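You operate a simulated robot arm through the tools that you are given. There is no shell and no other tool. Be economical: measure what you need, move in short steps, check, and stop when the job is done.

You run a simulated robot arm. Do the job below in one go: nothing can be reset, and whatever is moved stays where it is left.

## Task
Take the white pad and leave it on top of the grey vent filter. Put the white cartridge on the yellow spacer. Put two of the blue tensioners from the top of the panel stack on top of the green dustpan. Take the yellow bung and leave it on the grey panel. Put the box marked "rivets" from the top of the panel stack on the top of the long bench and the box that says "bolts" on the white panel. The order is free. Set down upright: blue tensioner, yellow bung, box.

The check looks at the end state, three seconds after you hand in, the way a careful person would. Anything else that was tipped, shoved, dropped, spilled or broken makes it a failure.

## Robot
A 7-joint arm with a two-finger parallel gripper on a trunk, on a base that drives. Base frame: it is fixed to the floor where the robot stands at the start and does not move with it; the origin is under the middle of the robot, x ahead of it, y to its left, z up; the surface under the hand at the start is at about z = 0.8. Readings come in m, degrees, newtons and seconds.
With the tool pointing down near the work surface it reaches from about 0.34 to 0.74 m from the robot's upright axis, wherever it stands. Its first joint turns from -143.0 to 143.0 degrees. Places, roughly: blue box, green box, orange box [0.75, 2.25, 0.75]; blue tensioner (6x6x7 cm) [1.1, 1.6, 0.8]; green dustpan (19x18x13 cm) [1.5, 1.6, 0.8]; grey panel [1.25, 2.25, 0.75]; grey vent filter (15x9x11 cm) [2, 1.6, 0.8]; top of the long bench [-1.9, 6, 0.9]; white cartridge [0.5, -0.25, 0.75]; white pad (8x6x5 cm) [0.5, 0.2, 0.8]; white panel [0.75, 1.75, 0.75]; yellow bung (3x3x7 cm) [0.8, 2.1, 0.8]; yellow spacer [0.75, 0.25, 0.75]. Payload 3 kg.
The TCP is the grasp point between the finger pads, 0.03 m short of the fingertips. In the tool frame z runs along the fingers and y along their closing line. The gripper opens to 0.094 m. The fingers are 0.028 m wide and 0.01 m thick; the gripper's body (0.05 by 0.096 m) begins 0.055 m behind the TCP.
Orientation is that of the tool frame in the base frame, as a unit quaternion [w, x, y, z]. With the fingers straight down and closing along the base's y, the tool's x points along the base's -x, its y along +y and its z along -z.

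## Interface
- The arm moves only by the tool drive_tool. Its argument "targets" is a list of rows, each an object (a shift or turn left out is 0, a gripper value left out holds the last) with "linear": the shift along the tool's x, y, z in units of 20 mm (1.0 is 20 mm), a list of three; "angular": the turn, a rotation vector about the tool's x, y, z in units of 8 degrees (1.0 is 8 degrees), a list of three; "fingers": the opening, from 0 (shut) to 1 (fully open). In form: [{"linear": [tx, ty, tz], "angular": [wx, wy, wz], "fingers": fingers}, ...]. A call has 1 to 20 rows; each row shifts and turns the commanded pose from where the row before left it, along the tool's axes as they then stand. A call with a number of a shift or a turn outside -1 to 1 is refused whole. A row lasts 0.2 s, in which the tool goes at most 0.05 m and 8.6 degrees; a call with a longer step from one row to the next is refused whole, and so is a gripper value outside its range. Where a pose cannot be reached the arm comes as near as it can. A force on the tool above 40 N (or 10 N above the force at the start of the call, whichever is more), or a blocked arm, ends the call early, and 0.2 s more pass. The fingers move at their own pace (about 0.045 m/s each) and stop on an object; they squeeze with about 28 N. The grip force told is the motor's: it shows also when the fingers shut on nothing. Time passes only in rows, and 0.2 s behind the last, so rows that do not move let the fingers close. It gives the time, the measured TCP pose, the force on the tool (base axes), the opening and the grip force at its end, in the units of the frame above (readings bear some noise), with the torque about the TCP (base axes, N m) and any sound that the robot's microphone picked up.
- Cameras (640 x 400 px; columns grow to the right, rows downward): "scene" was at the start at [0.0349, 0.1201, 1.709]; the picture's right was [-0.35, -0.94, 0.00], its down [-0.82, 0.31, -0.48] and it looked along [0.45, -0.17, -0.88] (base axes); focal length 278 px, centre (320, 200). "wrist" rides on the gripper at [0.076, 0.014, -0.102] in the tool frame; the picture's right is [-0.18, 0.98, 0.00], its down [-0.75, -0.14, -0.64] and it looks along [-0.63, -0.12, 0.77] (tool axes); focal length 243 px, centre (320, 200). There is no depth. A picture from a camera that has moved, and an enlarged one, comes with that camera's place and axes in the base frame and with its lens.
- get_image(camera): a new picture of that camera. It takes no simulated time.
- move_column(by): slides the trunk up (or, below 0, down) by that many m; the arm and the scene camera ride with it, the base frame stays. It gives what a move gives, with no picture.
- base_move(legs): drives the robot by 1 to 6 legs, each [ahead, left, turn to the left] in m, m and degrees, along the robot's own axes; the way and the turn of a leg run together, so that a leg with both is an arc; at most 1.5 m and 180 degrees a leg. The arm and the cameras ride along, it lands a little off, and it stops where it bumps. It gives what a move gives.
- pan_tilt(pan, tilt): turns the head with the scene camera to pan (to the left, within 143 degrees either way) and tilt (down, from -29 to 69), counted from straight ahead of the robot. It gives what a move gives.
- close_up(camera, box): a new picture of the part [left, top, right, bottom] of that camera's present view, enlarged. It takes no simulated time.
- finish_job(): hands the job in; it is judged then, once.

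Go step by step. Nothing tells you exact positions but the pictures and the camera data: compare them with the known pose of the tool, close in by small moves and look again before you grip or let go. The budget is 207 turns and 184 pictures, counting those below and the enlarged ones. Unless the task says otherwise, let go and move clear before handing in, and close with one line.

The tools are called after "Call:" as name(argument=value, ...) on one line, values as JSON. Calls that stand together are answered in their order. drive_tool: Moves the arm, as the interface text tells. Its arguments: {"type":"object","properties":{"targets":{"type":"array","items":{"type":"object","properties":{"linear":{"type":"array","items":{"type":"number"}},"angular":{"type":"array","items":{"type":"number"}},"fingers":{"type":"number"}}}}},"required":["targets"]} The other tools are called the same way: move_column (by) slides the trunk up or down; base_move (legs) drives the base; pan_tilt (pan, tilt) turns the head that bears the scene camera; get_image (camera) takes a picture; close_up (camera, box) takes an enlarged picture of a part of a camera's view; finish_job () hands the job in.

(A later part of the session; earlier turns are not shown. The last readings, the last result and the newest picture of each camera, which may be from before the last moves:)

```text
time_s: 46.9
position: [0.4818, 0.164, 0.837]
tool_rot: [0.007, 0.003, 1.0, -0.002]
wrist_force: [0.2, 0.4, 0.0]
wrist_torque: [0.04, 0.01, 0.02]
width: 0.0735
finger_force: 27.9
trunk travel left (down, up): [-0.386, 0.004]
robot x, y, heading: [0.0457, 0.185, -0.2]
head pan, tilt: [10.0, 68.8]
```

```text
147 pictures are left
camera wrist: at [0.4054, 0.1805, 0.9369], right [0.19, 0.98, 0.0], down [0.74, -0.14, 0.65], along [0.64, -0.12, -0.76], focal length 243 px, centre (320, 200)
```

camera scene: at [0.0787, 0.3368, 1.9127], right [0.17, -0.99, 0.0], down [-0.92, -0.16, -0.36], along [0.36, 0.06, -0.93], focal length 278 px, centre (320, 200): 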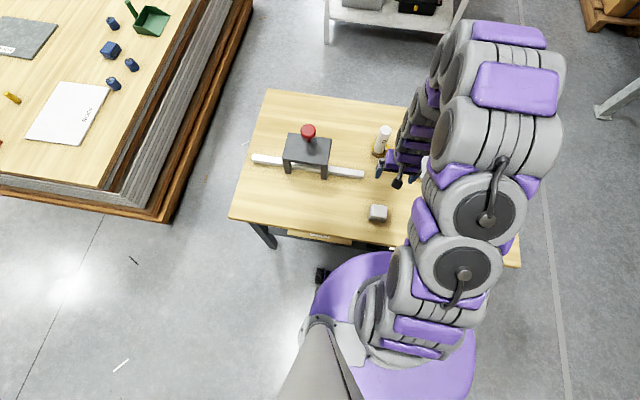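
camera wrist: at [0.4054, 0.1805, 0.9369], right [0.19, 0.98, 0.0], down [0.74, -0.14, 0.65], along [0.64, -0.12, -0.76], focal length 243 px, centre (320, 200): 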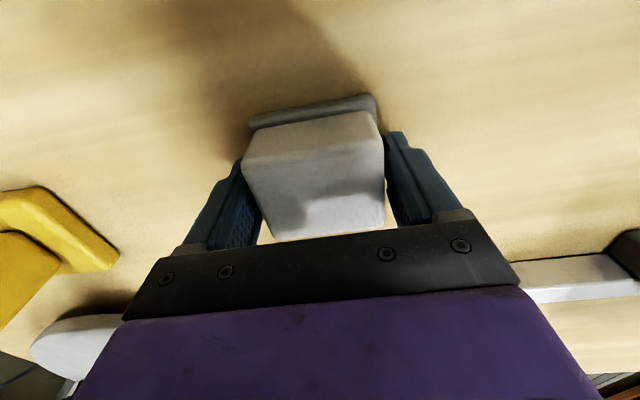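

Pad gripped. I lift it and plan the drive: the gap between table and stack is narrow, so I go round the right end of the table.

Call:
drive_tool(targets=[{"linear": [0, 0, -1]}, {"linear": [0, 0, -1]}, {"linear": [0, 0, -1]}, {"linear": [0, 0, -1]}, {"linear": [0, 0, -1]}, {"linear": [0, 0, -1]}, {"linear": [0, 0, -1]}, {"linear": [0, 0, -1]}, {"linear": [0, 0, -1]}, {"linear": [0, 0, -1]}, {"linear": [0, 0, -1]}, {"linear": [0, 0, -1]}, {"linear": [0, 0, -1]}, {"linear": [0, 0, -1]}, {"linear": [0, 0, -1]}, {"linear": [0, 0, -1]}])

Call:
base_move(legs=[[-0.4, 0, 0]])

Call:
pan_tilt(pan=-50, tilt=35)

Call:
get_image(camera="scene")

Call:
get_image(camera="wrist")

```text
time_s: 50.3
position: [0.4774, 0.1647, 1.158]
tool_rot: [0.008, 0.004, 1.0, -0.003]
wrist_force: [-0.3, -0.9, -0.8]
wrist_torque: [0.0, -0.01, -0.01]
width: 0.0738
finger_force: 27.7
trunk travel left (down, up): [-0.386, 0.004]
robot x, y, heading: [0.049, 0.1892, -0.4]
head pan, tilt: [10.0, 68.8]
```

```text
time_s: 52.7
position: [0.0948, 0.1669, 1.1561]
tool_rot: [0.007, -0.001, 1.0, -0.001]
wrist_force: [-0.4, -0.2, -0.8]
wrist_torque: [0.01, -0.04, 0.01]
width: 0.0736
finger_force: 28.0
trunk travel left (down, up): [-0.386, 0.004]
robot x, y, heading: [-0.3348, 0.1841, 0.5]
head pan, tilt: [10.0, 68.8]
```

```text
time_s: 54.0
position: [0.0937, 0.1672, 1.1588]
tool_rot: [0.008, -0.001, 1.0, -0.002]
wrist_force: [0.2, -0.5, -0.9]
wrist_torque: [0.01, 0.01, -0.02]
width: 0.0734
finger_force: 28.6
trunk travel left (down, up): [-0.386, 0.004]
robot x, y, heading: [-0.3353, 0.1852, 0.1]
head pan, tilt: [-50.0, 35.0]
```

```text
146 pictures are left
camera scene: at [-0.3018, 0.2593, 1.9564], right [-0.76, -0.65, 0.0], down [-0.37, 0.44, -0.82], along [0.53, -0.62, -0.57], focal length 278 px, centre (320, 200)
```

scene: 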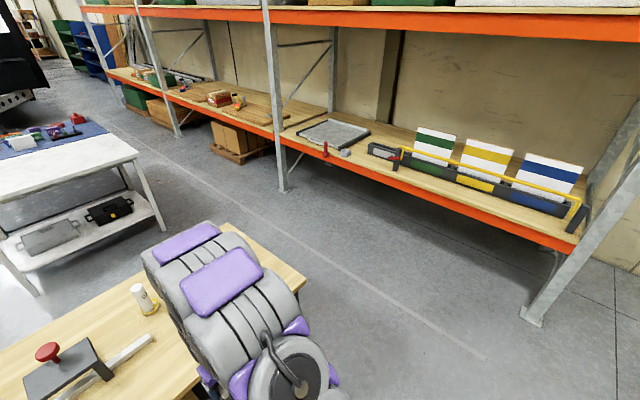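

```text
145 pictures are left
camera wrist: at [0.017, 0.1827, 1.258], right [0.18, 0.98, 0.0], down [0.74, -0.14, 0.65], along [0.64, -0.12, -0.76], focal length 243 px, centre (320, 200)
```

wrist: 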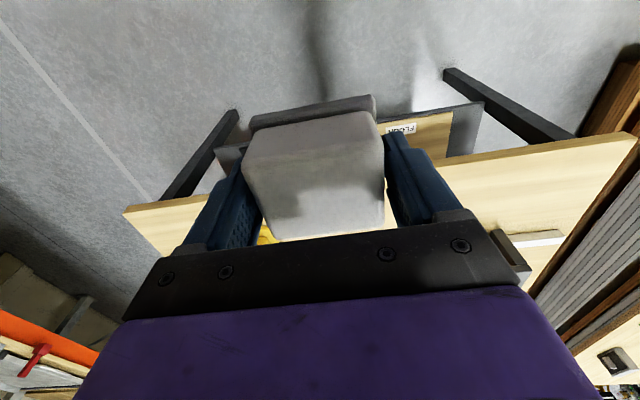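

Corridor on the right (y from -0.41 to -1.48) is clear, cart front at x≈2.41. I drive around.

Call:
base_move(legs=[[0, -1.12, 0], [1.5, 0, 0], [0.58, 0, 0], [0, 0, 90]])

Call:
pan_tilt(pan=0, tilt=30)

Call:
get_image(camera="scene")

```text
time_s: 73.7
position: [1.8148, -0.4799, 1.1572]
tool_rot: [-0.007, 0.713, -0.701, -0.004]
wrist_force: [-0.5, 0.1, -0.5]
wrist_torque: [-0.01, 0.0, -0.01]
width: 0.0737
finger_force: 28.3
trunk travel left (down, up): [-0.386, 0.004]
robot x, y, heading: [1.8015, -0.9087, 91.3]
head pan, tilt: [-50.0, 35.0]
```

```text
time_s: 74.9
position: [1.8144, -0.482, 1.1592]
tool_rot: [-0.007, 0.713, -0.701, -0.005]
wrist_force: [0.9, 0.2, -1.0]
wrist_torque: [0.0, -0.02, 0.01]
width: 0.0738
finger_force: 27.4
trunk travel left (down, up): [-0.386, 0.004]
robot x, y, heading: [1.8015, -0.9032, 91.2]
head pan, tilt: [0.0, 30.0]
```

```text
144 pictures are left
camera scene: at [1.6586, -0.8452, 1.9641], right [1.0, 0.02, 0.0], down [0.01, -0.5, -0.86], along [-0.02, 0.86, -0.5], focal length 278 px, centre (320, 200)
```

scene: 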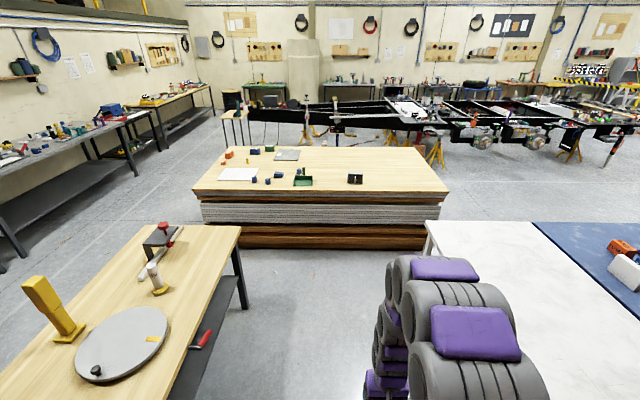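

Path ahead is clear. Drive up to the stack.

Call:
base_move(legs=[[1.5, 0, -1.2], [0.2, 0, 0]])

Call:
pan_tilt(pan=0, tilt=55)

Call:
get_image(camera="scene")

Call:
get_image(camera="wrist")

```text
time_s: 83.8
position: [1.7712, 1.2709, 1.1587]
tool_rot: [-0.008, 0.715, -0.699, -0.005]
wrist_force: [0.1, -0.5, -0.9]
wrist_torque: [-0.02, -0.04, -0.02]
width: 0.0737
finger_force: 28.1
trunk travel left (down, up): [-0.386, 0.004]
robot x, y, heading: [1.7613, 0.8495, 91.5]
head pan, tilt: [0.0, 30.0]
```

```text
time_s: 84.7
position: [1.7703, 1.2695, 1.1587]
tool_rot: [-0.009, 0.715, -0.699, -0.006]
wrist_force: [-1.1, 0.1, -0.9]
wrist_torque: [-0.01, 0.01, 0.0]
width: 0.0739
finger_force: 27.8
trunk travel left (down, up): [-0.386, 0.004]
robot x, y, heading: [1.7584, 0.8445, 91.7]
head pan, tilt: [0.0, 55.0]
```

```text
143 pictures are left
camera scene: at [1.6174, 0.8875, 1.9282], right [1.0, 0.03, 0.0], down [0.02, -0.82, -0.57], along [-0.01, 0.57, -0.82], focal length 278 px, centre (320, 200)
```

scene: 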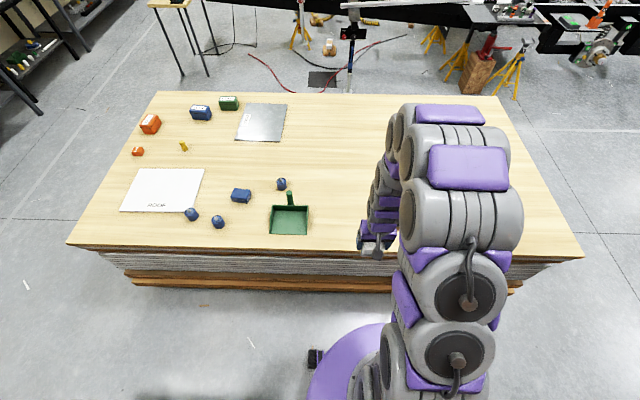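

```text
142 pictures are left
camera wrist: at [1.758, 1.1925, 1.2588], right [-0.99, 0.16, 0.0], down [0.12, 0.74, 0.66], along [0.11, 0.65, -0.75], focal length 243 px, centre (320, 200)
```

wrist: 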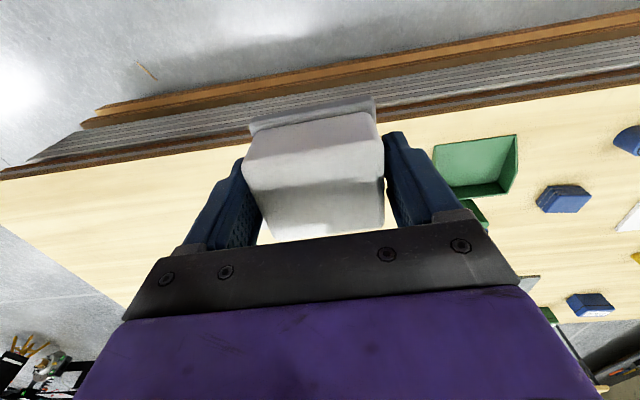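

Vent filter is hidden behind the arm. I shift right/ahead slightly and look.

Call:
base_move(legs=[[0.05, -0.12, -1.6]])

Call:
pan_tilt(pan=-5, tilt=45)

Call:
get_image(camera="scene")

Call:
get_image(camera="wrist")

```text
time_s: 86.0
position: [1.8572, 1.3224, 1.1584]
tool_rot: [0.018, -0.707, 0.707, -0.006]
wrist_force: [-0.7, 0.3, -1.3]
wrist_torque: [-0.02, -0.03, 0.0]
width: 0.0736
finger_force: 28.2
trunk travel left (down, up): [-0.386, 0.004]
robot x, y, heading: [1.8676, 0.8986, 90.2]
head pan, tilt: [0.0, 55.0]
```

```text
time_s: 86.7
position: [1.8697, 1.3193, 1.1593]
tool_rot: [-0.014, 0.709, -0.705, -0.001]
wrist_force: [-0.7, -0.1, -0.6]
wrist_torque: [0.03, -0.05, -0.02]
width: 0.0738
finger_force: 28.1
trunk travel left (down, up): [-0.386, 0.004]
robot x, y, heading: [1.8627, 0.897, 90.0]
head pan, tilt: [-5.0, 45.0]
```

```text
141 pictures are left
camera scene: at [1.7229, 0.9513, 1.9409], right [1.0, -0.09, 0.0], down [-0.06, -0.71, -0.71], along [0.06, 0.7, -0.71], focal length 278 px, centre (320, 200)
```

scene: 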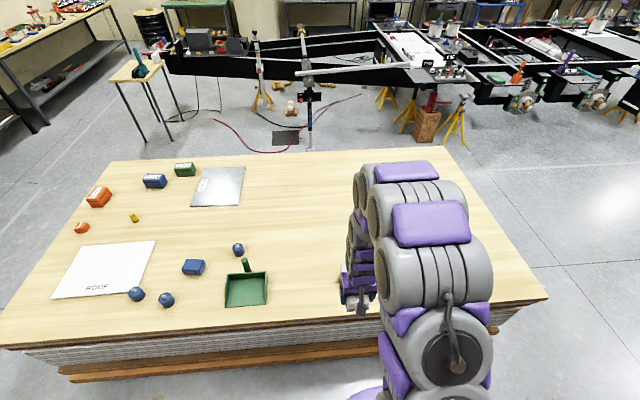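

```text
140 pictures are left
camera wrist: at [1.8545, 1.242, 1.2594], right [-0.98, 0.18, -0.01], down [0.13, 0.74, 0.66], along [0.13, 0.65, -0.75], focal length 243 px, centre (320, 200)
```

wrist: 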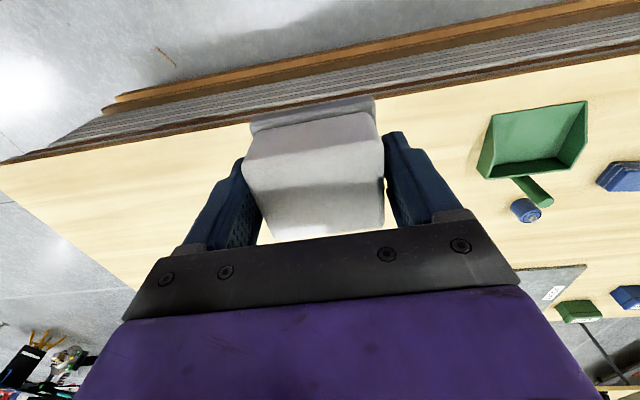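

The filter is hidden behind the hand; I swing the hand to the right to see it.

Call:
drive_tool(targets=[{"linear": [0, -1, 0]}, {"linear": [0, -1, 0]}, {"linear": [0, -1, 0]}, {"linear": [0, -1, 0]}, {"linear": [0, -1, 0]}, {"linear": [0, -1, 0]}, {"linear": [0, -1, 0]}, {"linear": [0, -1, 0]}, {"linear": [0, -1, 0]}, {"linear": [0, -1, 0]}, {"linear": [0, -1, 0]}, {"linear": [0, -1, 0]}, {"linear": [0, -1, 0]}])

Call:
get_image(camera="scene")

Call:
get_image(camera="wrist")

```text
time_s: 89.7
position: [2.1484, 1.3157, 1.1644]
tool_rot: [-0.009, 0.709, -0.706, -0.006]
wrist_force: [1.0, 0.2, -0.3]
wrist_torque: [0.04, 0.01, -0.01]
width: 0.0736
finger_force: 28.3
trunk travel left (down, up): [-0.386, 0.004]
robot x, y, heading: [1.8704, 0.8958, 90.0]
head pan, tilt: [-5.0, 45.0]
stopped in row 13: the arm was blocked; the commanded pose is now the measured one
```

```text
139 pictures are left
camera scene: at [1.7194, 0.9511, 1.9406], right [1.0, -0.09, 0.01], down [-0.06, -0.71, -0.71], along [0.07, 0.7, -0.71], focal length 278 px, centre (320, 200)
```

scene: 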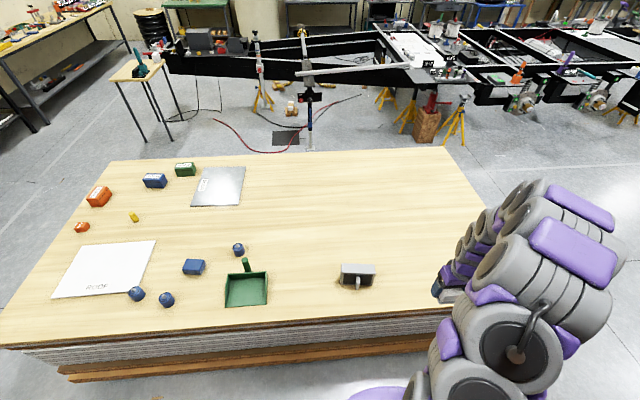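

```text
138 pictures are left
camera wrist: at [2.1346, 1.2392, 1.2635], right [-0.98, 0.18, 0.0], down [0.13, 0.74, 0.66], along [0.12, 0.65, -0.75], focal length 243 px, centre (320, 200)
```

wrist: 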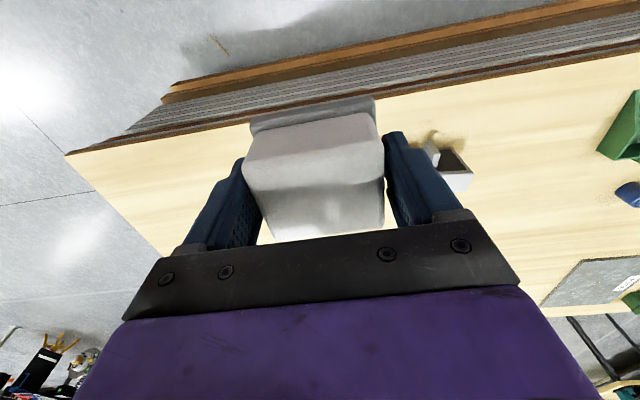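

Call:
close_up(camera="scene", box=[320, 245, 400, 295])

Call:
close_up(camera="scene", box=[110, 220, 290, 330])

```text
8.00 times, centred on (360, 270) of scene
camera zoom: at [1.7194, 0.9511, 1.9406], right [1.0, -0.09, 0.01], down [-0.06, -0.71, -0.71], along [0.07, 0.7, -0.71], focal length 2223 px, centre (0, -360)
```

zoom: 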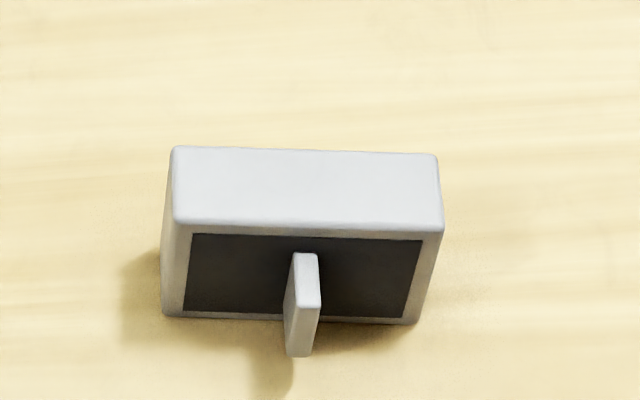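

```text
3.56 times, centred on (200, 275) of scene
camera zoom: at [1.7194, 0.9511, 1.9406], right [1.0, -0.09, 0.01], down [-0.06, -0.71, -0.71], along [0.07, 0.7, -0.71], focal length 988 px, centre (747, -67)
```

zoom: 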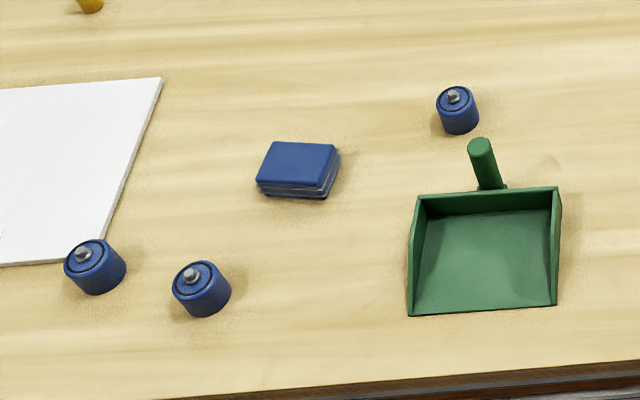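

To get the filter's height I take a second view with the trunk lowered.

Call:
move_column(by=-0.15)

Call:
close_up(camera="scene", box=[320, 245, 400, 295])

Call:
close_up(camera="scene", box=[110, 220, 290, 330])

```text
time_s: 91.4
position: [2.1489, 1.3165, 1.0139]
tool_rot: [-0.008, 0.709, -0.705, -0.007]
wrist_force: [-0.2, -0.2, 0.0]
wrist_torque: [0.02, 0.01, 0.0]
width: 0.0737
finger_force: 28.1
trunk travel left (down, up): [-0.236, 0.154]
robot x, y, heading: [1.8672, 0.8971, 89.9]
head pan, tilt: [-5.0, 45.0]
```

```text
8.00 times, centred on (360, 270) of scene
camera zoom: at [1.7293, 0.9506, 1.7914], right [1.0, -0.09, 0.0], down [-0.06, -0.71, -0.71], along [0.06, 0.7, -0.71], focal length 2223 px, centre (0, -360)
```

zoom: 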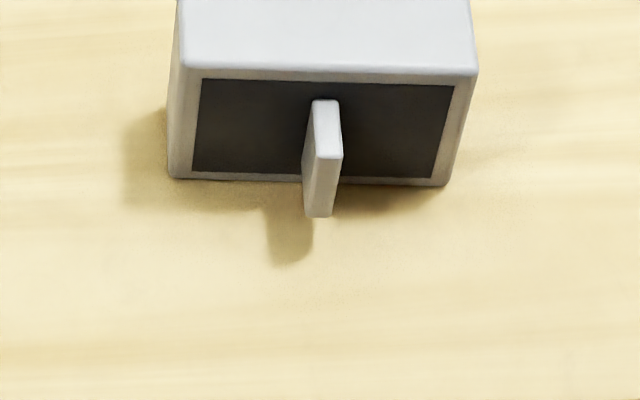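

```text
3.56 times, centred on (200, 275) of scene
camera zoom: at [1.7293, 0.9506, 1.7914], right [1.0, -0.09, 0.0], down [-0.06, -0.71, -0.71], along [0.06, 0.7, -0.71], focal length 988 px, centre (747, -67)
```

zoom: 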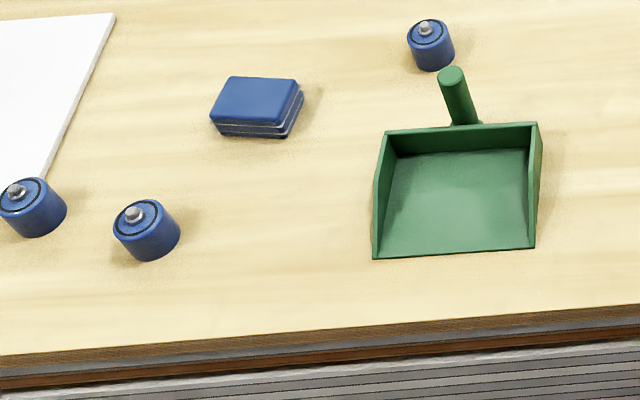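

Triangulation: stack surface z≈0.755, filter top ≈0.866, centre ≈(1.945,1.583), yaw ≈-7°. Raise the trunk and bring the pad above it.

Call:
move_column(by=0.15)

Call:
drive_tool(targets=[{"linear": [-1, 0.8, 0]}, {"linear": [-1, 0.8, 0]}, {"linear": [-1, 0.8, 0]}, {"linear": [-1, 0.8, 0]}, {"linear": [-1, 0.8, 0]}, {"linear": [-1, 0.8, 0]}, {"linear": [-1, 0.8, 0]}, {"linear": [-1, 0.8, 0]}, {"linear": [-1, 0.8, 0]}, {"linear": [-1, 0.8, 0]}, {"linear": [-1, 0.8, 0]}, {"linear": [-1, 0.7, 0]}, {"linear": [-1, 0.7, 0]}, {"angular": [0, 0.15, 0]}, {"angular": [0, 0, 0.875]}, {"linear": [0, 0, 0]}])

Call:
get_image(camera="wrist")

```text
time_s: 93.2
position: [2.1478, 1.3175, 1.1651]
tool_rot: [-0.01, 0.709, -0.705, -0.006]
wrist_force: [0.4, -0.2, -0.8]
wrist_torque: [-0.01, 0.02, -0.01]
width: 0.0736
finger_force: 28.4
trunk travel left (down, up): [-0.386, 0.004]
robot x, y, heading: [1.864, 0.8968, 89.8]
head pan, tilt: [-5.0, 45.0]
```

```text
time_s: 96.6
position: [1.9418, 1.5751, 1.1679]
tool_rot: [0.003, -0.664, 0.747, -0.002]
wrist_force: [-1.1, -0.1, -0.7]
wrist_torque: [0.01, -0.03, -0.01]
width: 0.0738
finger_force: 28.1
trunk travel left (down, up): [-0.386, 0.004]
robot x, y, heading: [1.8625, 0.8951, 90.0]
head pan, tilt: [-5.0, 45.0]
```

```text
133 pictures are left
camera wrist: at [1.9192, 1.5026, 1.2696], right [-0.95, 0.3, -0.01], down [0.23, 0.73, 0.64], along [0.2, 0.61, -0.77], focal length 243 px, centre (320, 200)
```

wrist: 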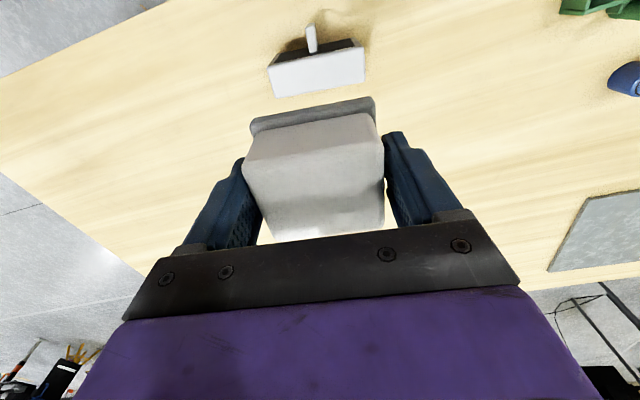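

Estimates agree. I fine-adjust and descend to just above the filter.

Call:
drive_tool(targets=[{"linear": [-0.6, -0.3, 1]}, {"linear": [0, 0, 1]}, {"linear": [0, 0, 1]}, {"linear": [0, 0, 1]}, {"linear": [0, 0, 1]}, {"linear": [0, 0, 1]}, {"linear": [0, 0, 1]}, {"linear": [0, 0, 1]}, {"linear": [0, 0, 1]}, {"linear": [0, 0, 1]}, {"linear": [0, 0, 1]}])

Call:
get_image(camera="wrist")

Call:
close_up(camera="scene", box=[280, 220, 440, 320])

```text
time_s: 99.0
position: [1.9476, 1.5893, 0.9486]
tool_rot: [0.002, -0.665, 0.747, -0.002]
wrist_force: [0.3, -0.5, -0.6]
wrist_torque: [-0.03, 0.05, -0.01]
width: 0.0739
finger_force: 28.2
trunk travel left (down, up): [-0.386, 0.004]
robot x, y, heading: [1.8665, 0.8981, 90.1]
head pan, tilt: [-5.0, 45.0]
```

```text
132 pictures are left
camera wrist: at [1.9249, 1.517, 1.0499], right [-0.95, 0.3, -0.01], down [0.23, 0.73, 0.64], along [0.2, 0.61, -0.77], focal length 243 px, centre (320, 200)
```

wrist: 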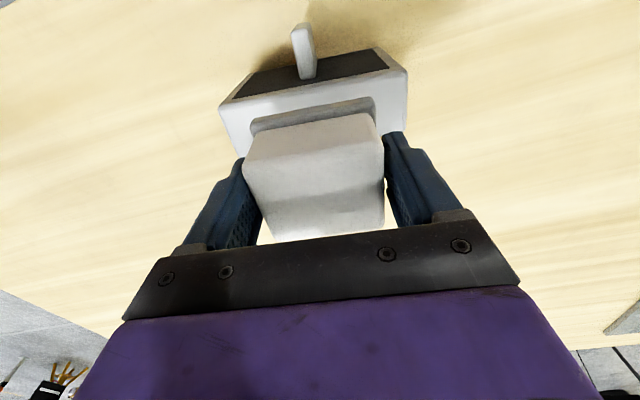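

```text
4.00 times, centred on (360, 270) of scene
camera zoom: at [1.732, 0.9546, 1.9415], right [1.0, -0.09, 0.0], down [-0.06, -0.71, -0.7], along [0.06, 0.7, -0.71], focal length 1112 px, centre (160, -80)
```

zoom: 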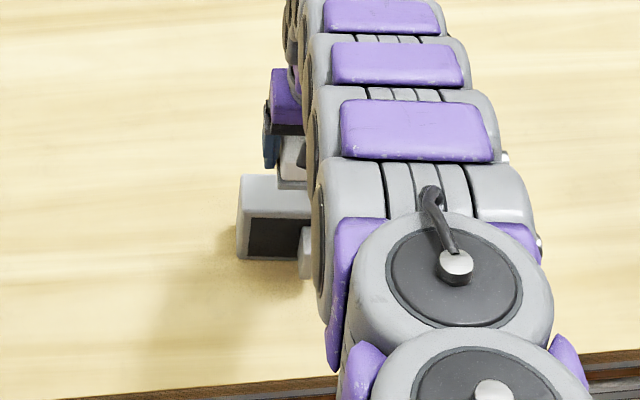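

Pad sits a few mm too far back relative to the filter's front edge; I shift 8 mm towards me and lower slowly.

Call:
drive_tool(targets=[{"linear": [0.4, 0, 0.8]}, {"linear": [0, 0, 0.3]}, {"linear": [0, 0, 0.2]}, {"linear": [0, 0, 0.2]}, {"linear": [0, 0, 0.2]}])

Call:
get_image(camera="wrist")

```text
time_s: 100.2
position: [1.9491, 1.58, 0.9136]
tool_rot: [0.003, -0.665, 0.747, -0.001]
wrist_force: [0.6, 1.0, -1.0]
wrist_torque: [0.02, -0.01, -0.04]
width: 0.0737
finger_force: 28.0
trunk travel left (down, up): [-0.386, 0.004]
robot x, y, heading: [1.8668, 0.8947, 90.0]
head pan, tilt: [-5.0, 45.0]
```

```text
130 pictures are left
camera wrist: at [1.9265, 1.5078, 1.0146], right [-0.95, 0.3, -0.01], down [0.22, 0.73, 0.64], along [0.2, 0.61, -0.77], focal length 243 px, centre (320, 200)
```

wrist: 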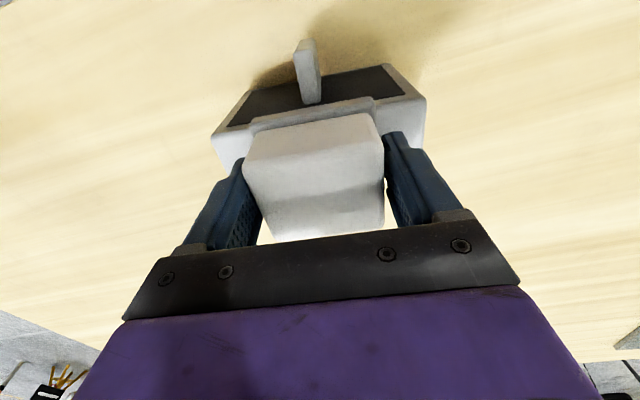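

Call:
drive_tool(targets=[{"linear": [0, 0, 0.1]}, {"linear": [0, 0, 0.1]}, {"linear": [0, 0, 0.1]}])

Call:
drive_tool(targets=[{"linear": [0, 0, 0.1]}, {"linear": [0, 0, 0.1]}])

```text
time_s: 101.0
position: [1.9507, 1.58, 0.9083]
tool_rot: [0.003, -0.665, 0.747, -0.001]
wrist_force: [-0.3, 0.3, -1.5]
wrist_torque: [0.02, 0.03, -0.01]
width: 0.0737
finger_force: 28.3
trunk travel left (down, up): [-0.386, 0.004]
robot x, y, heading: [1.8615, 0.8964, 90.1]
head pan, tilt: [-5.0, 45.0]
```

```text
time_s: 101.6
position: [1.9494, 1.5812, 0.9046]
tool_rot: [0.002, -0.665, 0.747, -0.001]
wrist_force: [0.3, 0.1, -0.7]
wrist_torque: [-0.01, 0.04, -0.02]
width: 0.0739
finger_force: 27.7
trunk travel left (down, up): [-0.386, 0.004]
robot x, y, heading: [1.8663, 0.8977, 90.1]
head pan, tilt: [-5.0, 45.0]
```

Call:
drive_tool(targets=[{"linear": [0, 0, 0.1]}, {"linear": [0, 0, 0.1]}])

Call:
close_up(camera="wrist", box=[200, 50, 440, 200])

```text
time_s: 102.2
position: [1.9506, 1.5793, 0.9041]
tool_rot: [0.004, -0.664, 0.748, 0.0]
wrist_force: [-0.2, -0.9, -0.5]
wrist_torque: [0.05, 0.02, 0.01]
width: 0.0738
finger_force: 28.0
out of reach, approached as far as the arm can: row 2
trunk travel left (down, up): [-0.386, 0.004]
robot x, y, heading: [1.8648, 0.8991, 89.9]
head pan, tilt: [-5.0, 45.0]
```

```text
2.67 times, centred on (320, 125) of wrist
camera zoom: at [1.9272, 1.5069, 1.0044], right [-0.95, 0.3, 0.0], down [0.22, 0.73, 0.65], along [0.2, 0.62, -0.76], focal length 647 px, centre (320, 400)
```

zoom: 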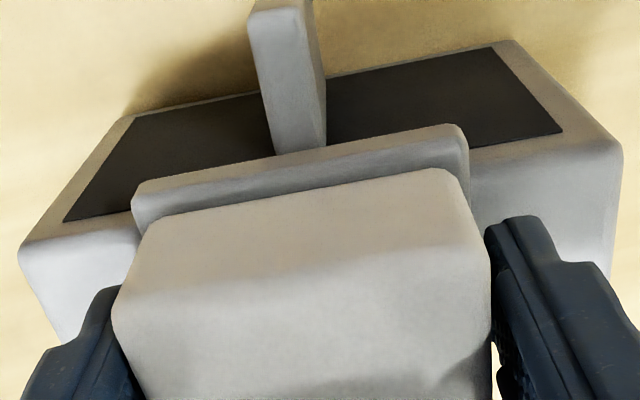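

Arm reach limits again, lower by trunk.

Call:
move_column(by=-0.004)

Call:
move_column(by=-0.003)

Call:
move_column(by=-0.003)

```text
time_s: 102.7
position: [1.9499, 1.5802, 0.8998]
tool_rot: [0.004, -0.665, 0.747, 0.0]
wrist_force: [-0.1, 0.0, -1.1]
wrist_torque: [0.0, 0.01, 0.0]
width: 0.0736
finger_force: 28.6
trunk travel left (down, up): [-0.382, 0.008]
robot x, y, heading: [1.8671, 0.896, 90.2]
head pan, tilt: [-5.0, 45.0]
```

```text
time_s: 103.2
position: [1.951, 1.5805, 0.8963]
tool_rot: [0.004, -0.665, 0.747, 0.0]
wrist_force: [0.2, -1.5, 2.3]
wrist_torque: [0.11, 0.08, 0.0]
width: 0.0737
finger_force: 28.2
trunk travel left (down, up): [-0.379, 0.011]
robot x, y, heading: [1.8667, 0.8956, 90.2]
head pan, tilt: [-5.0, 45.0]
```

```text
time_s: 103.7
position: [1.9498, 1.5796, 0.8957]
tool_rot: [0.006, -0.665, 0.747, 0.001]
wrist_force: [1.1, -2.8, 23.6]
wrist_torque: [0.19, 0.11, -0.03]
width: 0.0734
finger_force: 28.0
trunk travel left (down, up): [-0.376, 0.014]
robot x, y, heading: [1.8656, 0.8921, 90.0]
head pan, tilt: [-5.0, 45.0]
```

Contact. Ease and release.

Call:
move_column(by=0.003)

Call:
drive_tool(targets=[{"fingers": 1}, {"fingers": 1}, {"fingers": 1}, {"linear": [0, 0, -0.5]}, {"linear": [0, 0, -1]}, {"linear": [0, 0, -1]}, {"linear": [0, 0, -1]}, {"linear": [0, 0, -1]}, {"linear": [0, 0, -1]}, {"linear": [0, 0, -1]}, {"linear": [0, 0, -1]}, {"linear": [0, 0, -1]}, {"linear": [0, 0, -1]}])

Call:
get_image(camera="wrist")

```text
time_s: 104.3
position: [1.9499, 1.5789, 0.8953]
tool_rot: [0.004, -0.664, 0.748, 0.0]
wrist_force: [1.0, 4.0, 9.2]
wrist_torque: [0.41, -0.05, -0.05]
width: 0.0736
finger_force: 28.2
trunk travel left (down, up): [-0.379, 0.011]
robot x, y, heading: [1.8621, 0.897, 90.0]
head pan, tilt: [-5.0, 45.0]
```

```text
time_s: 107.1
position: [1.9495, 1.5776, 1.0887]
tool_rot: [0.004, -0.665, 0.747, -0.001]
wrist_force: [0.1, 0.2, -0.1]
wrist_torque: [-0.01, -0.01, -0.02]
width: 0.0942
finger_force: 0.1
trunk travel left (down, up): [-0.379, 0.011]
robot x, y, heading: [1.8634, 0.8985, 90.0]
head pan, tilt: [-5.0, 45.0]
```

```text
128 pictures are left
camera wrist: at [1.9274, 1.505, 1.1893], right [-0.95, 0.3, 0.0], down [0.22, 0.73, 0.65], along [0.2, 0.62, -0.76], focal length 243 px, centre (320, 200)
```

wrist: 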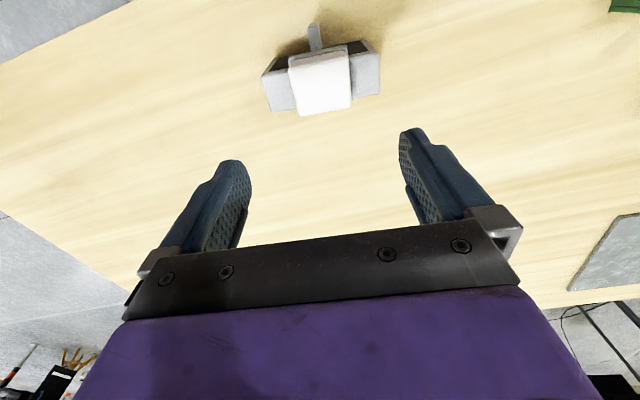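

Pad rests well on the filter. Next the tensioners: I retract the arm, then shift the base left to about (1.36, 1.0).

Call:
drive_tool(targets=[{"angular": [0, 0, -0.875], "linear": [0, 0, -1]}, {"linear": [1, 0, -1]}, {"linear": [1, 0, -1]}, {"linear": [1, 0, 0]}, {"linear": [1, 0, 0]}, {"linear": [1, 0, 0]}, {"linear": [1, 0, 0]}, {"linear": [1, 0, 0]}, {"linear": [1, 0, 0]}, {"linear": [1, 0, 0]}, {"linear": [1, 0, 0]}])

Call:
base_move(legs=[[0, 0.5, 0], [0.1, 0, 0]])

Call:
pan_tilt(pan=15, tilt=60)

Call:
get_image(camera="scene")

Call:
get_image(camera="wrist")

```text
time_s: 109.5
position: [1.9499, 1.3791, 1.1474]
tool_rot: [-0.005, 0.709, -0.705, 0.001]
wrist_force: [0.6, 0.0, -0.5]
wrist_torque: [0.0, 0.02, 0.0]
width: 0.0938
finger_force: 0.0
trunk travel left (down, up): [-0.379, 0.011]
robot x, y, heading: [1.8665, 0.8932, 89.9]
head pan, tilt: [-5.0, 45.0]
```

```text
time_s: 113.1
position: [1.4626, 1.4797, 1.1456]
tool_rot: [0.002, -0.705, 0.709, 0.0]
wrist_force: [1.1, -0.1, -0.7]
wrist_torque: [0.01, 0.02, -0.02]
width: 0.0939
finger_force: 0.0
trunk travel left (down, up): [-0.379, 0.011]
robot x, y, heading: [1.3716, 0.9968, 89.6]
head pan, tilt: [-5.0, 45.0]
```

```text
time_s: 114.0
position: [1.4636, 1.4772, 1.1466]
tool_rot: [0.003, -0.704, 0.71, 0.001]
wrist_force: [-0.4, -0.2, 0.3]
wrist_torque: [0.0, 0.0, -0.02]
width: 0.0942
finger_force: 0.0
trunk travel left (down, up): [-0.379, 0.011]
robot x, y, heading: [1.3684, 0.9979, 89.1]
head pan, tilt: [15.0, 60.0]
```

```text
127 pictures are left
camera scene: at [1.2021, 1.0362, 1.9142], right [0.97, 0.25, 0.01], down [0.22, -0.84, -0.5], along [-0.12, 0.48, -0.87], focal length 278 px, centre (320, 200)
```

scene: 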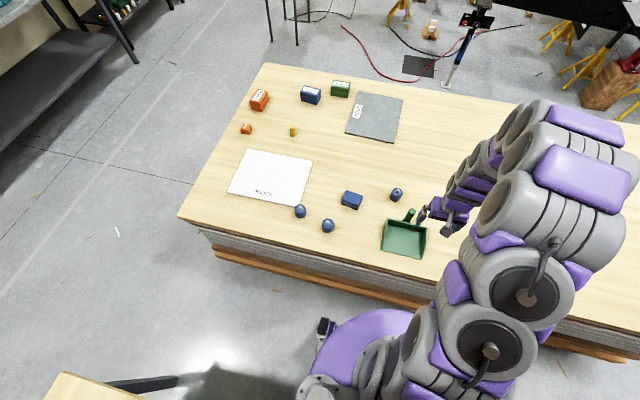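

```text
126 pictures are left
camera wrist: at [1.4499, 1.4022, 1.248], right [-0.98, 0.19, 0.0], down [0.14, 0.75, 0.65], along [0.12, 0.63, -0.76], focal length 243 px, centre (320, 200)
```

wrist: 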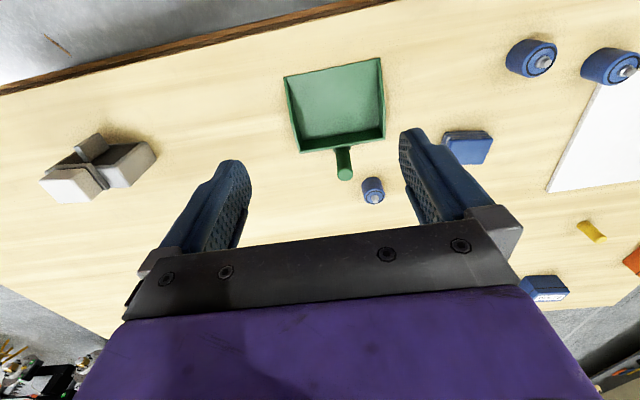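

Good overview from the wrist. I check the pad on the filter and zoom the tensioners.

Call:
close_up(camera="wrist", box=[20, 110, 180, 220])

Call:
close_up(camera="wrist", box=[270, 20, 640, 220])

Call:
close_up(camera="scene", box=[220, 140, 440, 270])

```text
3.64 times, centred on (100, 165) of wrist
camera zoom: at [1.4499, 1.4022, 1.248], right [-0.98, 0.19, 0.0], down [0.14, 0.75, 0.65], along [0.12, 0.63, -0.76], focal length 882 px, centre (1120, 327)
```

zoom: 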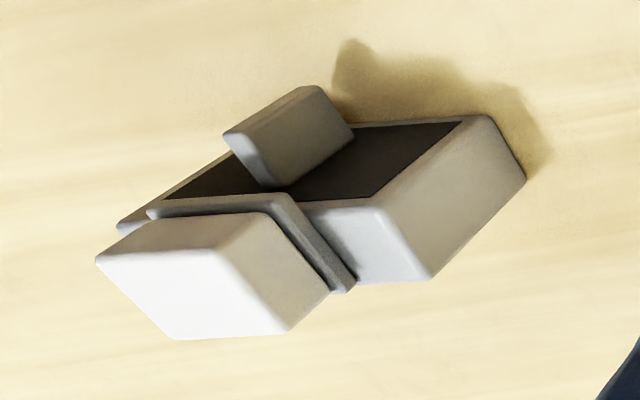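

```text
1.73 times, centred on (455, 120) of wrist
camera zoom: at [1.4499, 1.4022, 1.248], right [-0.98, 0.19, 0.0], down [0.14, 0.75, 0.65], along [0.12, 0.63, -0.76], focal length 420 px, centre (86, 338)
```

zoom: 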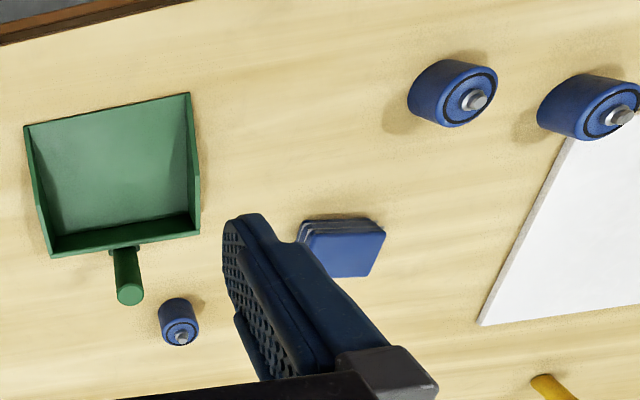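

```text
2.91 times, centred on (330, 205) of scene
camera zoom: at [1.2021, 1.0362, 1.9142], right [0.97, 0.25, 0.01], down [0.22, -0.84, -0.5], along [-0.12, 0.48, -0.87], focal length 808 px, centre (291, 186)
```

zoom: 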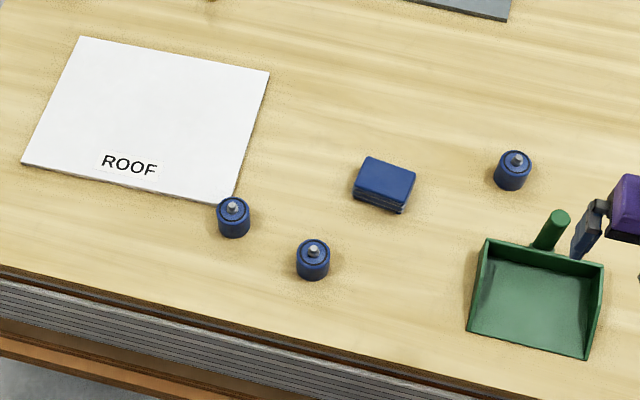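

Pad is stable on the filter. Now rotate the tool so the fingers close front-to-back (needed inside the pan) and move toward the nearer tensioner at ≈(1.108,1.55).

Call:
drive_tool(targets=[{"angular": [0, 0, -1]}, {"angular": [0, 0, -1]}, {"angular": [0, 0, -1]}, {"angular": [0, 0, -1]}, {"angular": [0, 0, -1]}, {"angular": [0, 0, -1]}, {"angular": [0, 0, -1]}, {"angular": [0, 0, -1]}, {"angular": [0, 0, -1]}, {"angular": [0, 0, -1]}, {"angular": [0, 0, -1]}, {"angular": [0, 0, -0.2]}, {"linear": [-1, 0, 0]}, {"linear": [-1, 0, 0]}, {"linear": [-1, 0, 0]}, {"linear": [-1, 0, 0]}, {"linear": [-1, 0, 0]}, {"linear": [-1, 0, 0]}, {"linear": [-1, 0, 0]}, {"linear": [-1, 0, 0]}])

Call:
drive_tool(targets=[{"linear": [-1, -0.4, 0]}, {"linear": [-1, -0.4, 0]}, {"linear": [-1, -0.4, 0]}, {"linear": [-1, -0.4, 0]}, {"linear": [-1, -0.4, 0]}, {"linear": [-1, -0.4, 0]}, {"linear": [-1, -0.4, 0]}, {"linear": [-1, -0.4, 0]}, {"linear": [-1, -0.4, 0]}, {"linear": [-0.8, 0, 1]}, {"linear": [0, 0, 1]}, {"linear": [0, 0, 1]}])

Call:
get_image(camera="wrist")

```text
time_s: 118.2
position: [1.3027, 1.4815, 1.148]
tool_rot: [-0.003, 1.0, -0.007, 0.0]
wrist_force: [0.2, 0.6, 0.1]
wrist_torque: [0.02, 0.0, 0.04]
width: 0.0939
finger_force: 0.1
trunk travel left (down, up): [-0.379, 0.011]
robot x, y, heading: [1.3713, 0.996, 89.6]
head pan, tilt: [15.0, 60.0]
```

```text
time_s: 120.8
position: [1.1105, 1.5547, 1.0837]
tool_rot: [-0.003, 1.0, -0.005, 0.001]
wrist_force: [0.4, 0.1, 0.2]
wrist_torque: [0.02, 0.02, 0.0]
width: 0.0941
finger_force: 0.0
trunk travel left (down, up): [-0.379, 0.011]
robot x, y, heading: [1.3729, 0.9973, 89.6]
head pan, tilt: [15.0, 60.0]
```

```text
122 pictures are left
camera wrist: at [1.1877, 1.5397, 1.1861], right [-0.2, -0.98, -0.01], down [-0.75, 0.15, 0.64], along [-0.63, 0.13, -0.77], focal length 243 px, centre (320, 200)
```

wrist: 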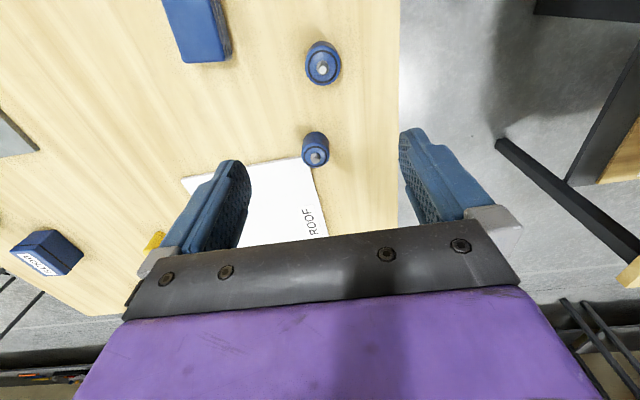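

T2 centre ≈(1.115,1.552). Descend.

Call:
drive_tool(targets=[{"linear": [0.2, 0.1, 1]}, {"linear": [0, 0, 1]}, {"linear": [0, 0, 1]}, {"linear": [0, 0, 1]}, {"linear": [0, 0, 1]}, {"linear": [0, 0, 1]}, {"linear": [0, 0, 1]}, {"linear": [0, 0, 1]}, {"linear": [0, 0, 1]}, {"linear": [0, 0, 1]}])

Call:
get_image(camera="wrist")

```text
time_s: 123.0
position: [1.1109, 1.552, 0.8875]
tool_rot: [-0.002, 1.0, -0.005, 0.001]
wrist_force: [-0.9, 0.5, -0.1]
wrist_torque: [-0.02, 0.0, 0.01]
width: 0.094
finger_force: 0.0
trunk travel left (down, up): [-0.379, 0.011]
robot x, y, heading: [1.3682, 0.9955, 89.5]
head pan, tilt: [15.0, 60.0]
```

```text
121 pictures are left
camera wrist: at [1.1883, 1.5376, 0.9891], right [-0.2, -0.98, 0.0], down [-0.75, 0.15, 0.64], along [-0.63, 0.13, -0.77], focal length 243 px, centre (320, 200)
```

wrist: 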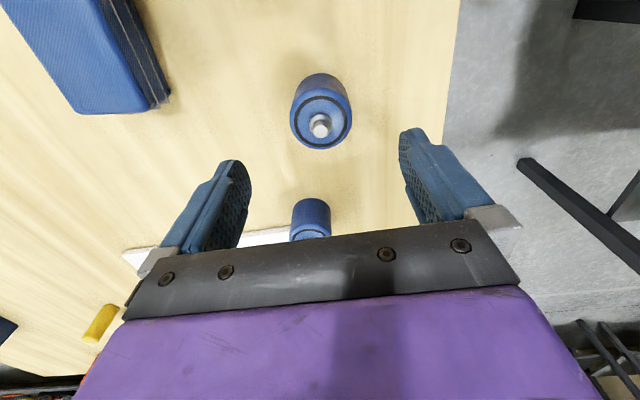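

Call:
drive_tool(targets=[{"linear": [0.15, 0, 1]}, {"linear": [0, 0, 1]}, {"linear": [0, 0, 1]}, {"linear": [0, 0, 1]}, {"linear": [0, 0, 1]}, {"fingers": 0.4}, {"fingers": 0.4}, {"fingers": 0.4}, {"fingers": 0.4}])

Call:
get_image(camera="wrist")

```text
time_s: 125.0
position: [1.117, 1.5537, 0.8194]
tool_rot: [-0.002, 1.0, -0.006, 0.0]
wrist_force: [1.8, -0.4, 3.2]
wrist_torque: [-0.17, -0.02, 0.04]
width: 0.0509
finger_force: 28.0
out of reach, approached as far as the arm can: row 4, 5
trunk travel left (down, up): [-0.379, 0.011]
robot x, y, heading: [1.3717, 0.9984, 89.3]
head pan, tilt: [15.0, 60.0]
```

```text
120 pictures are left
camera wrist: at [1.1941, 1.5395, 0.92], right [-0.2, -0.98, -0.01], down [-0.75, 0.15, 0.64], along [-0.63, 0.13, -0.77], focal length 243 px, centre (320, 200)
```

wrist: 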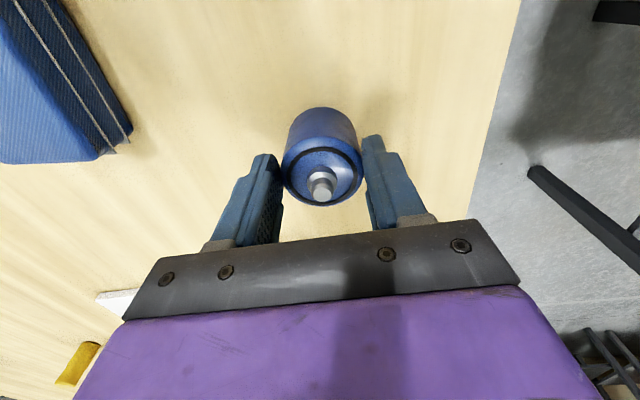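

It gripped high because of arm reach; I reopen, lower with the trunk and re-grip.

Call:
drive_tool(targets=[{"fingers": 1}, {"fingers": 1}, {"fingers": 1}, {"fingers": 1}])

Call:
move_column(by=-0.034)

Call:
get_image(camera="wrist")

```text
time_s: 126.0
position: [1.1176, 1.5534, 0.8189]
tool_rot: [-0.003, 1.0, -0.006, 0.001]
wrist_force: [-0.2, 0.0, 0.6]
wrist_torque: [0.06, 0.0, 0.02]
width: 0.0942
finger_force: 0.0
trunk travel left (down, up): [-0.379, 0.011]
robot x, y, heading: [1.3709, 0.9967, 89.5]
head pan, tilt: [15.0, 60.0]
```

```text
time_s: 126.7
position: [1.1155, 1.5538, 0.7851]
tool_rot: [-0.004, 1.0, -0.006, 0.0]
wrist_force: [-0.2, 0.3, 0.1]
wrist_torque: [0.0, 0.0, 0.03]
width: 0.0938
finger_force: 0.1
trunk travel left (down, up): [-0.345, 0.045]
robot x, y, heading: [1.371, 0.9983, 89.3]
head pan, tilt: [15.0, 60.0]
```

```text
119 pictures are left
camera wrist: at [1.1938, 1.5395, 0.886], right [-0.2, -0.98, -0.01], down [-0.75, 0.15, 0.64], along [-0.63, 0.13, -0.77], focal length 243 px, centre (320, 200)
```

wrist: 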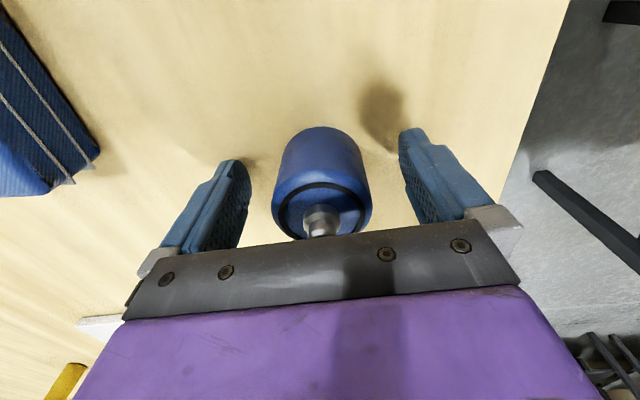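

Well centred; close and lift.

Call:
drive_tool(targets=[{"fingers": 0.3}, {"fingers": 0.3}, {"fingers": 0.3}, {"fingers": 0.3}, {"linear": [0, 0, -0.5]}, {"linear": [0, 0, -1]}, {"linear": [0, 0, -1]}, {"linear": [0, 0, -1]}, {"linear": [0, 0, -1]}, {"linear": [0, 0, -1]}, {"linear": [0, 0, -1]}, {"linear": [0, 0, -1]}, {"linear": [0, 0, -1]}, {"linear": [0, 0, -1]}])

Call:
get_image(camera="wrist")

```text
time_s: 129.7
position: [1.117, 1.555, 0.9756]
tool_rot: [-0.004, 1.0, -0.005, 0.0]
wrist_force: [-0.3, -0.1, -3.0]
wrist_torque: [0.01, -0.01, -0.02]
width: 0.055
finger_force: 28.2
trunk travel left (down, up): [-0.345, 0.045]
robot x, y, heading: [1.3729, 0.9968, 89.5]
head pan, tilt: [15.0, 60.0]
```

```text
118 pictures are left
camera wrist: at [1.1943, 1.5393, 1.0776], right [-0.2, -0.98, -0.01], down [-0.75, 0.15, 0.64], along [-0.63, 0.13, -0.77], focal length 243 px, centre (320, 200)
```

wrist: 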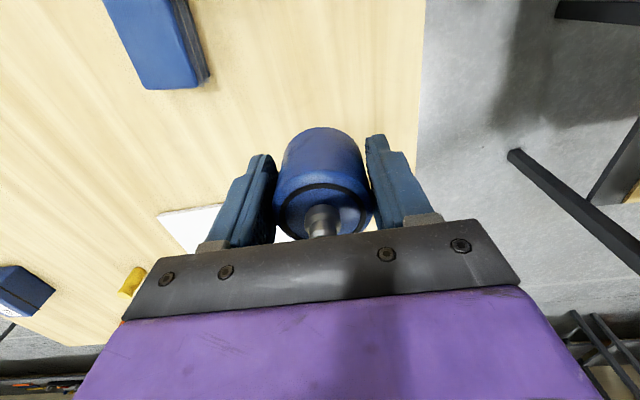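

Tensioner held upright. Carry it to the right half of the dustpan (≈1.491,1.56).

Call:
drive_tool(targets=[{"linear": [1, 0, -0.5]}, {"linear": [1, 0, -0.5]}, {"linear": [1, 0, 0]}, {"linear": [1, 0, 0]}, {"linear": [1, 0, 0]}, {"linear": [1, 0, 0]}, {"linear": [1, 0, 0]}, {"linear": [1, 0, 0]}, {"linear": [1, 0, 0]}, {"linear": [1, 0, 0]}, {"linear": [1, 0, 0]}, {"linear": [1, 0, 0]}, {"linear": [1, 0, 0]}, {"linear": [1, 0, 0]}, {"linear": [1, 0, 0]}, {"linear": [1, 0, 0]}, {"linear": [1, -0.1, 0]}, {"linear": [1, -0.1, 0]}, {"linear": [0.7, 0, 0]}])

Call:
get_image(camera="wrist")

Call:
get_image(camera="scene")

```text
time_s: 133.7
position: [1.492, 1.5517, 0.9958]
tool_rot: [-0.003, 1.0, -0.007, 0.0]
wrist_force: [-0.1, 0.4, -2.8]
wrist_torque: [-0.01, 0.0, 0.01]
width: 0.0551
finger_force: 27.9
trunk travel left (down, up): [-0.345, 0.045]
robot x, y, heading: [1.372, 0.9984, 89.3]
head pan, tilt: [15.0, 60.0]
```

```text
117 pictures are left
camera wrist: at [1.5697, 1.5378, 1.0971], right [-0.2, -0.98, -0.01], down [-0.75, 0.15, 0.64], along [-0.63, 0.13, -0.77], focal length 243 px, centre (320, 200)
```

wrist: 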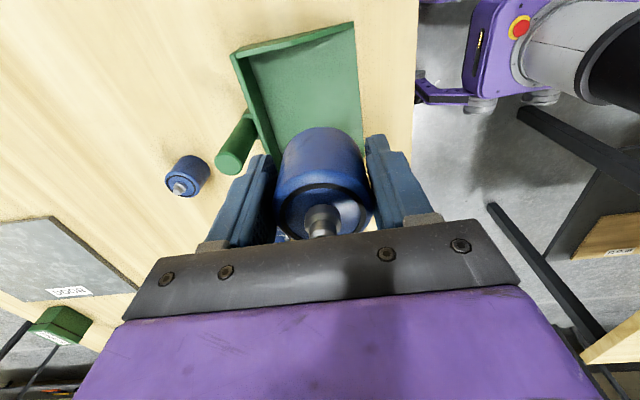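

```text
116 pictures are left
camera scene: at [1.2145, 1.0377, 1.8812], right [0.97, 0.25, 0.0], down [0.22, -0.84, -0.5], along [-0.13, 0.48, -0.87], focal length 278 px, centre (320, 200)
```

scene: 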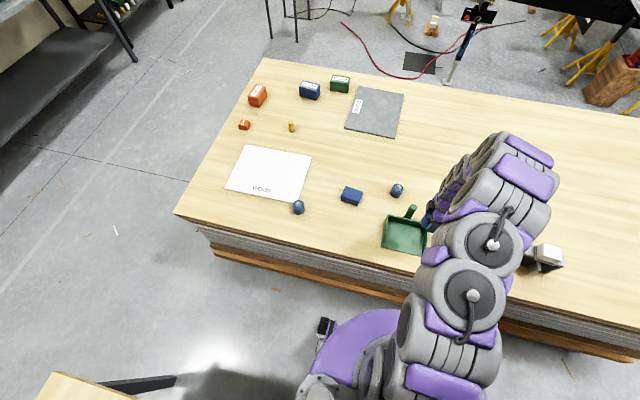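

Pan location confirmed. Lower towards the pan floor.

Call:
drive_tool(targets=[{"linear": [0, -0.4, 1]}, {"linear": [0, 0, 1]}, {"linear": [0, 0, 1]}, {"linear": [0, 0, 1]}, {"linear": [0, 0, 1]}, {"linear": [0, 0, 1]}, {"linear": [0, 0, 1]}, {"linear": [0, 0, 1]}, {"linear": [0, 0, 1]}])

Call:
get_image(camera="wrist")

```text
time_s: 135.7
position: [1.4926, 1.5596, 0.8123]
tool_rot: [-0.003, 1.0, -0.007, -0.002]
wrist_force: [0.7, 0.2, -3.8]
wrist_torque: [-0.02, -0.01, -0.02]
width: 0.0552
finger_force: 27.8
trunk travel left (down, up): [-0.345, 0.045]
robot x, y, heading: [1.3693, 0.994, 89.3]
head pan, tilt: [15.0, 60.0]
```

```text
115 pictures are left
camera wrist: at [1.5702, 1.5456, 0.9142], right [-0.2, -0.98, -0.01], down [-0.75, 0.15, 0.64], along [-0.63, 0.13, -0.77], focal length 243 px, centre (320, 200)
```

wrist: 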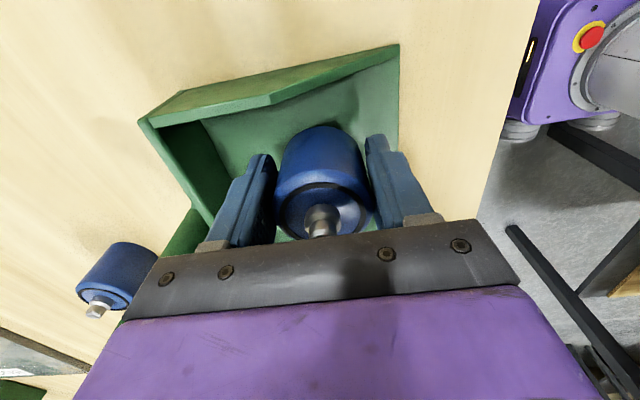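

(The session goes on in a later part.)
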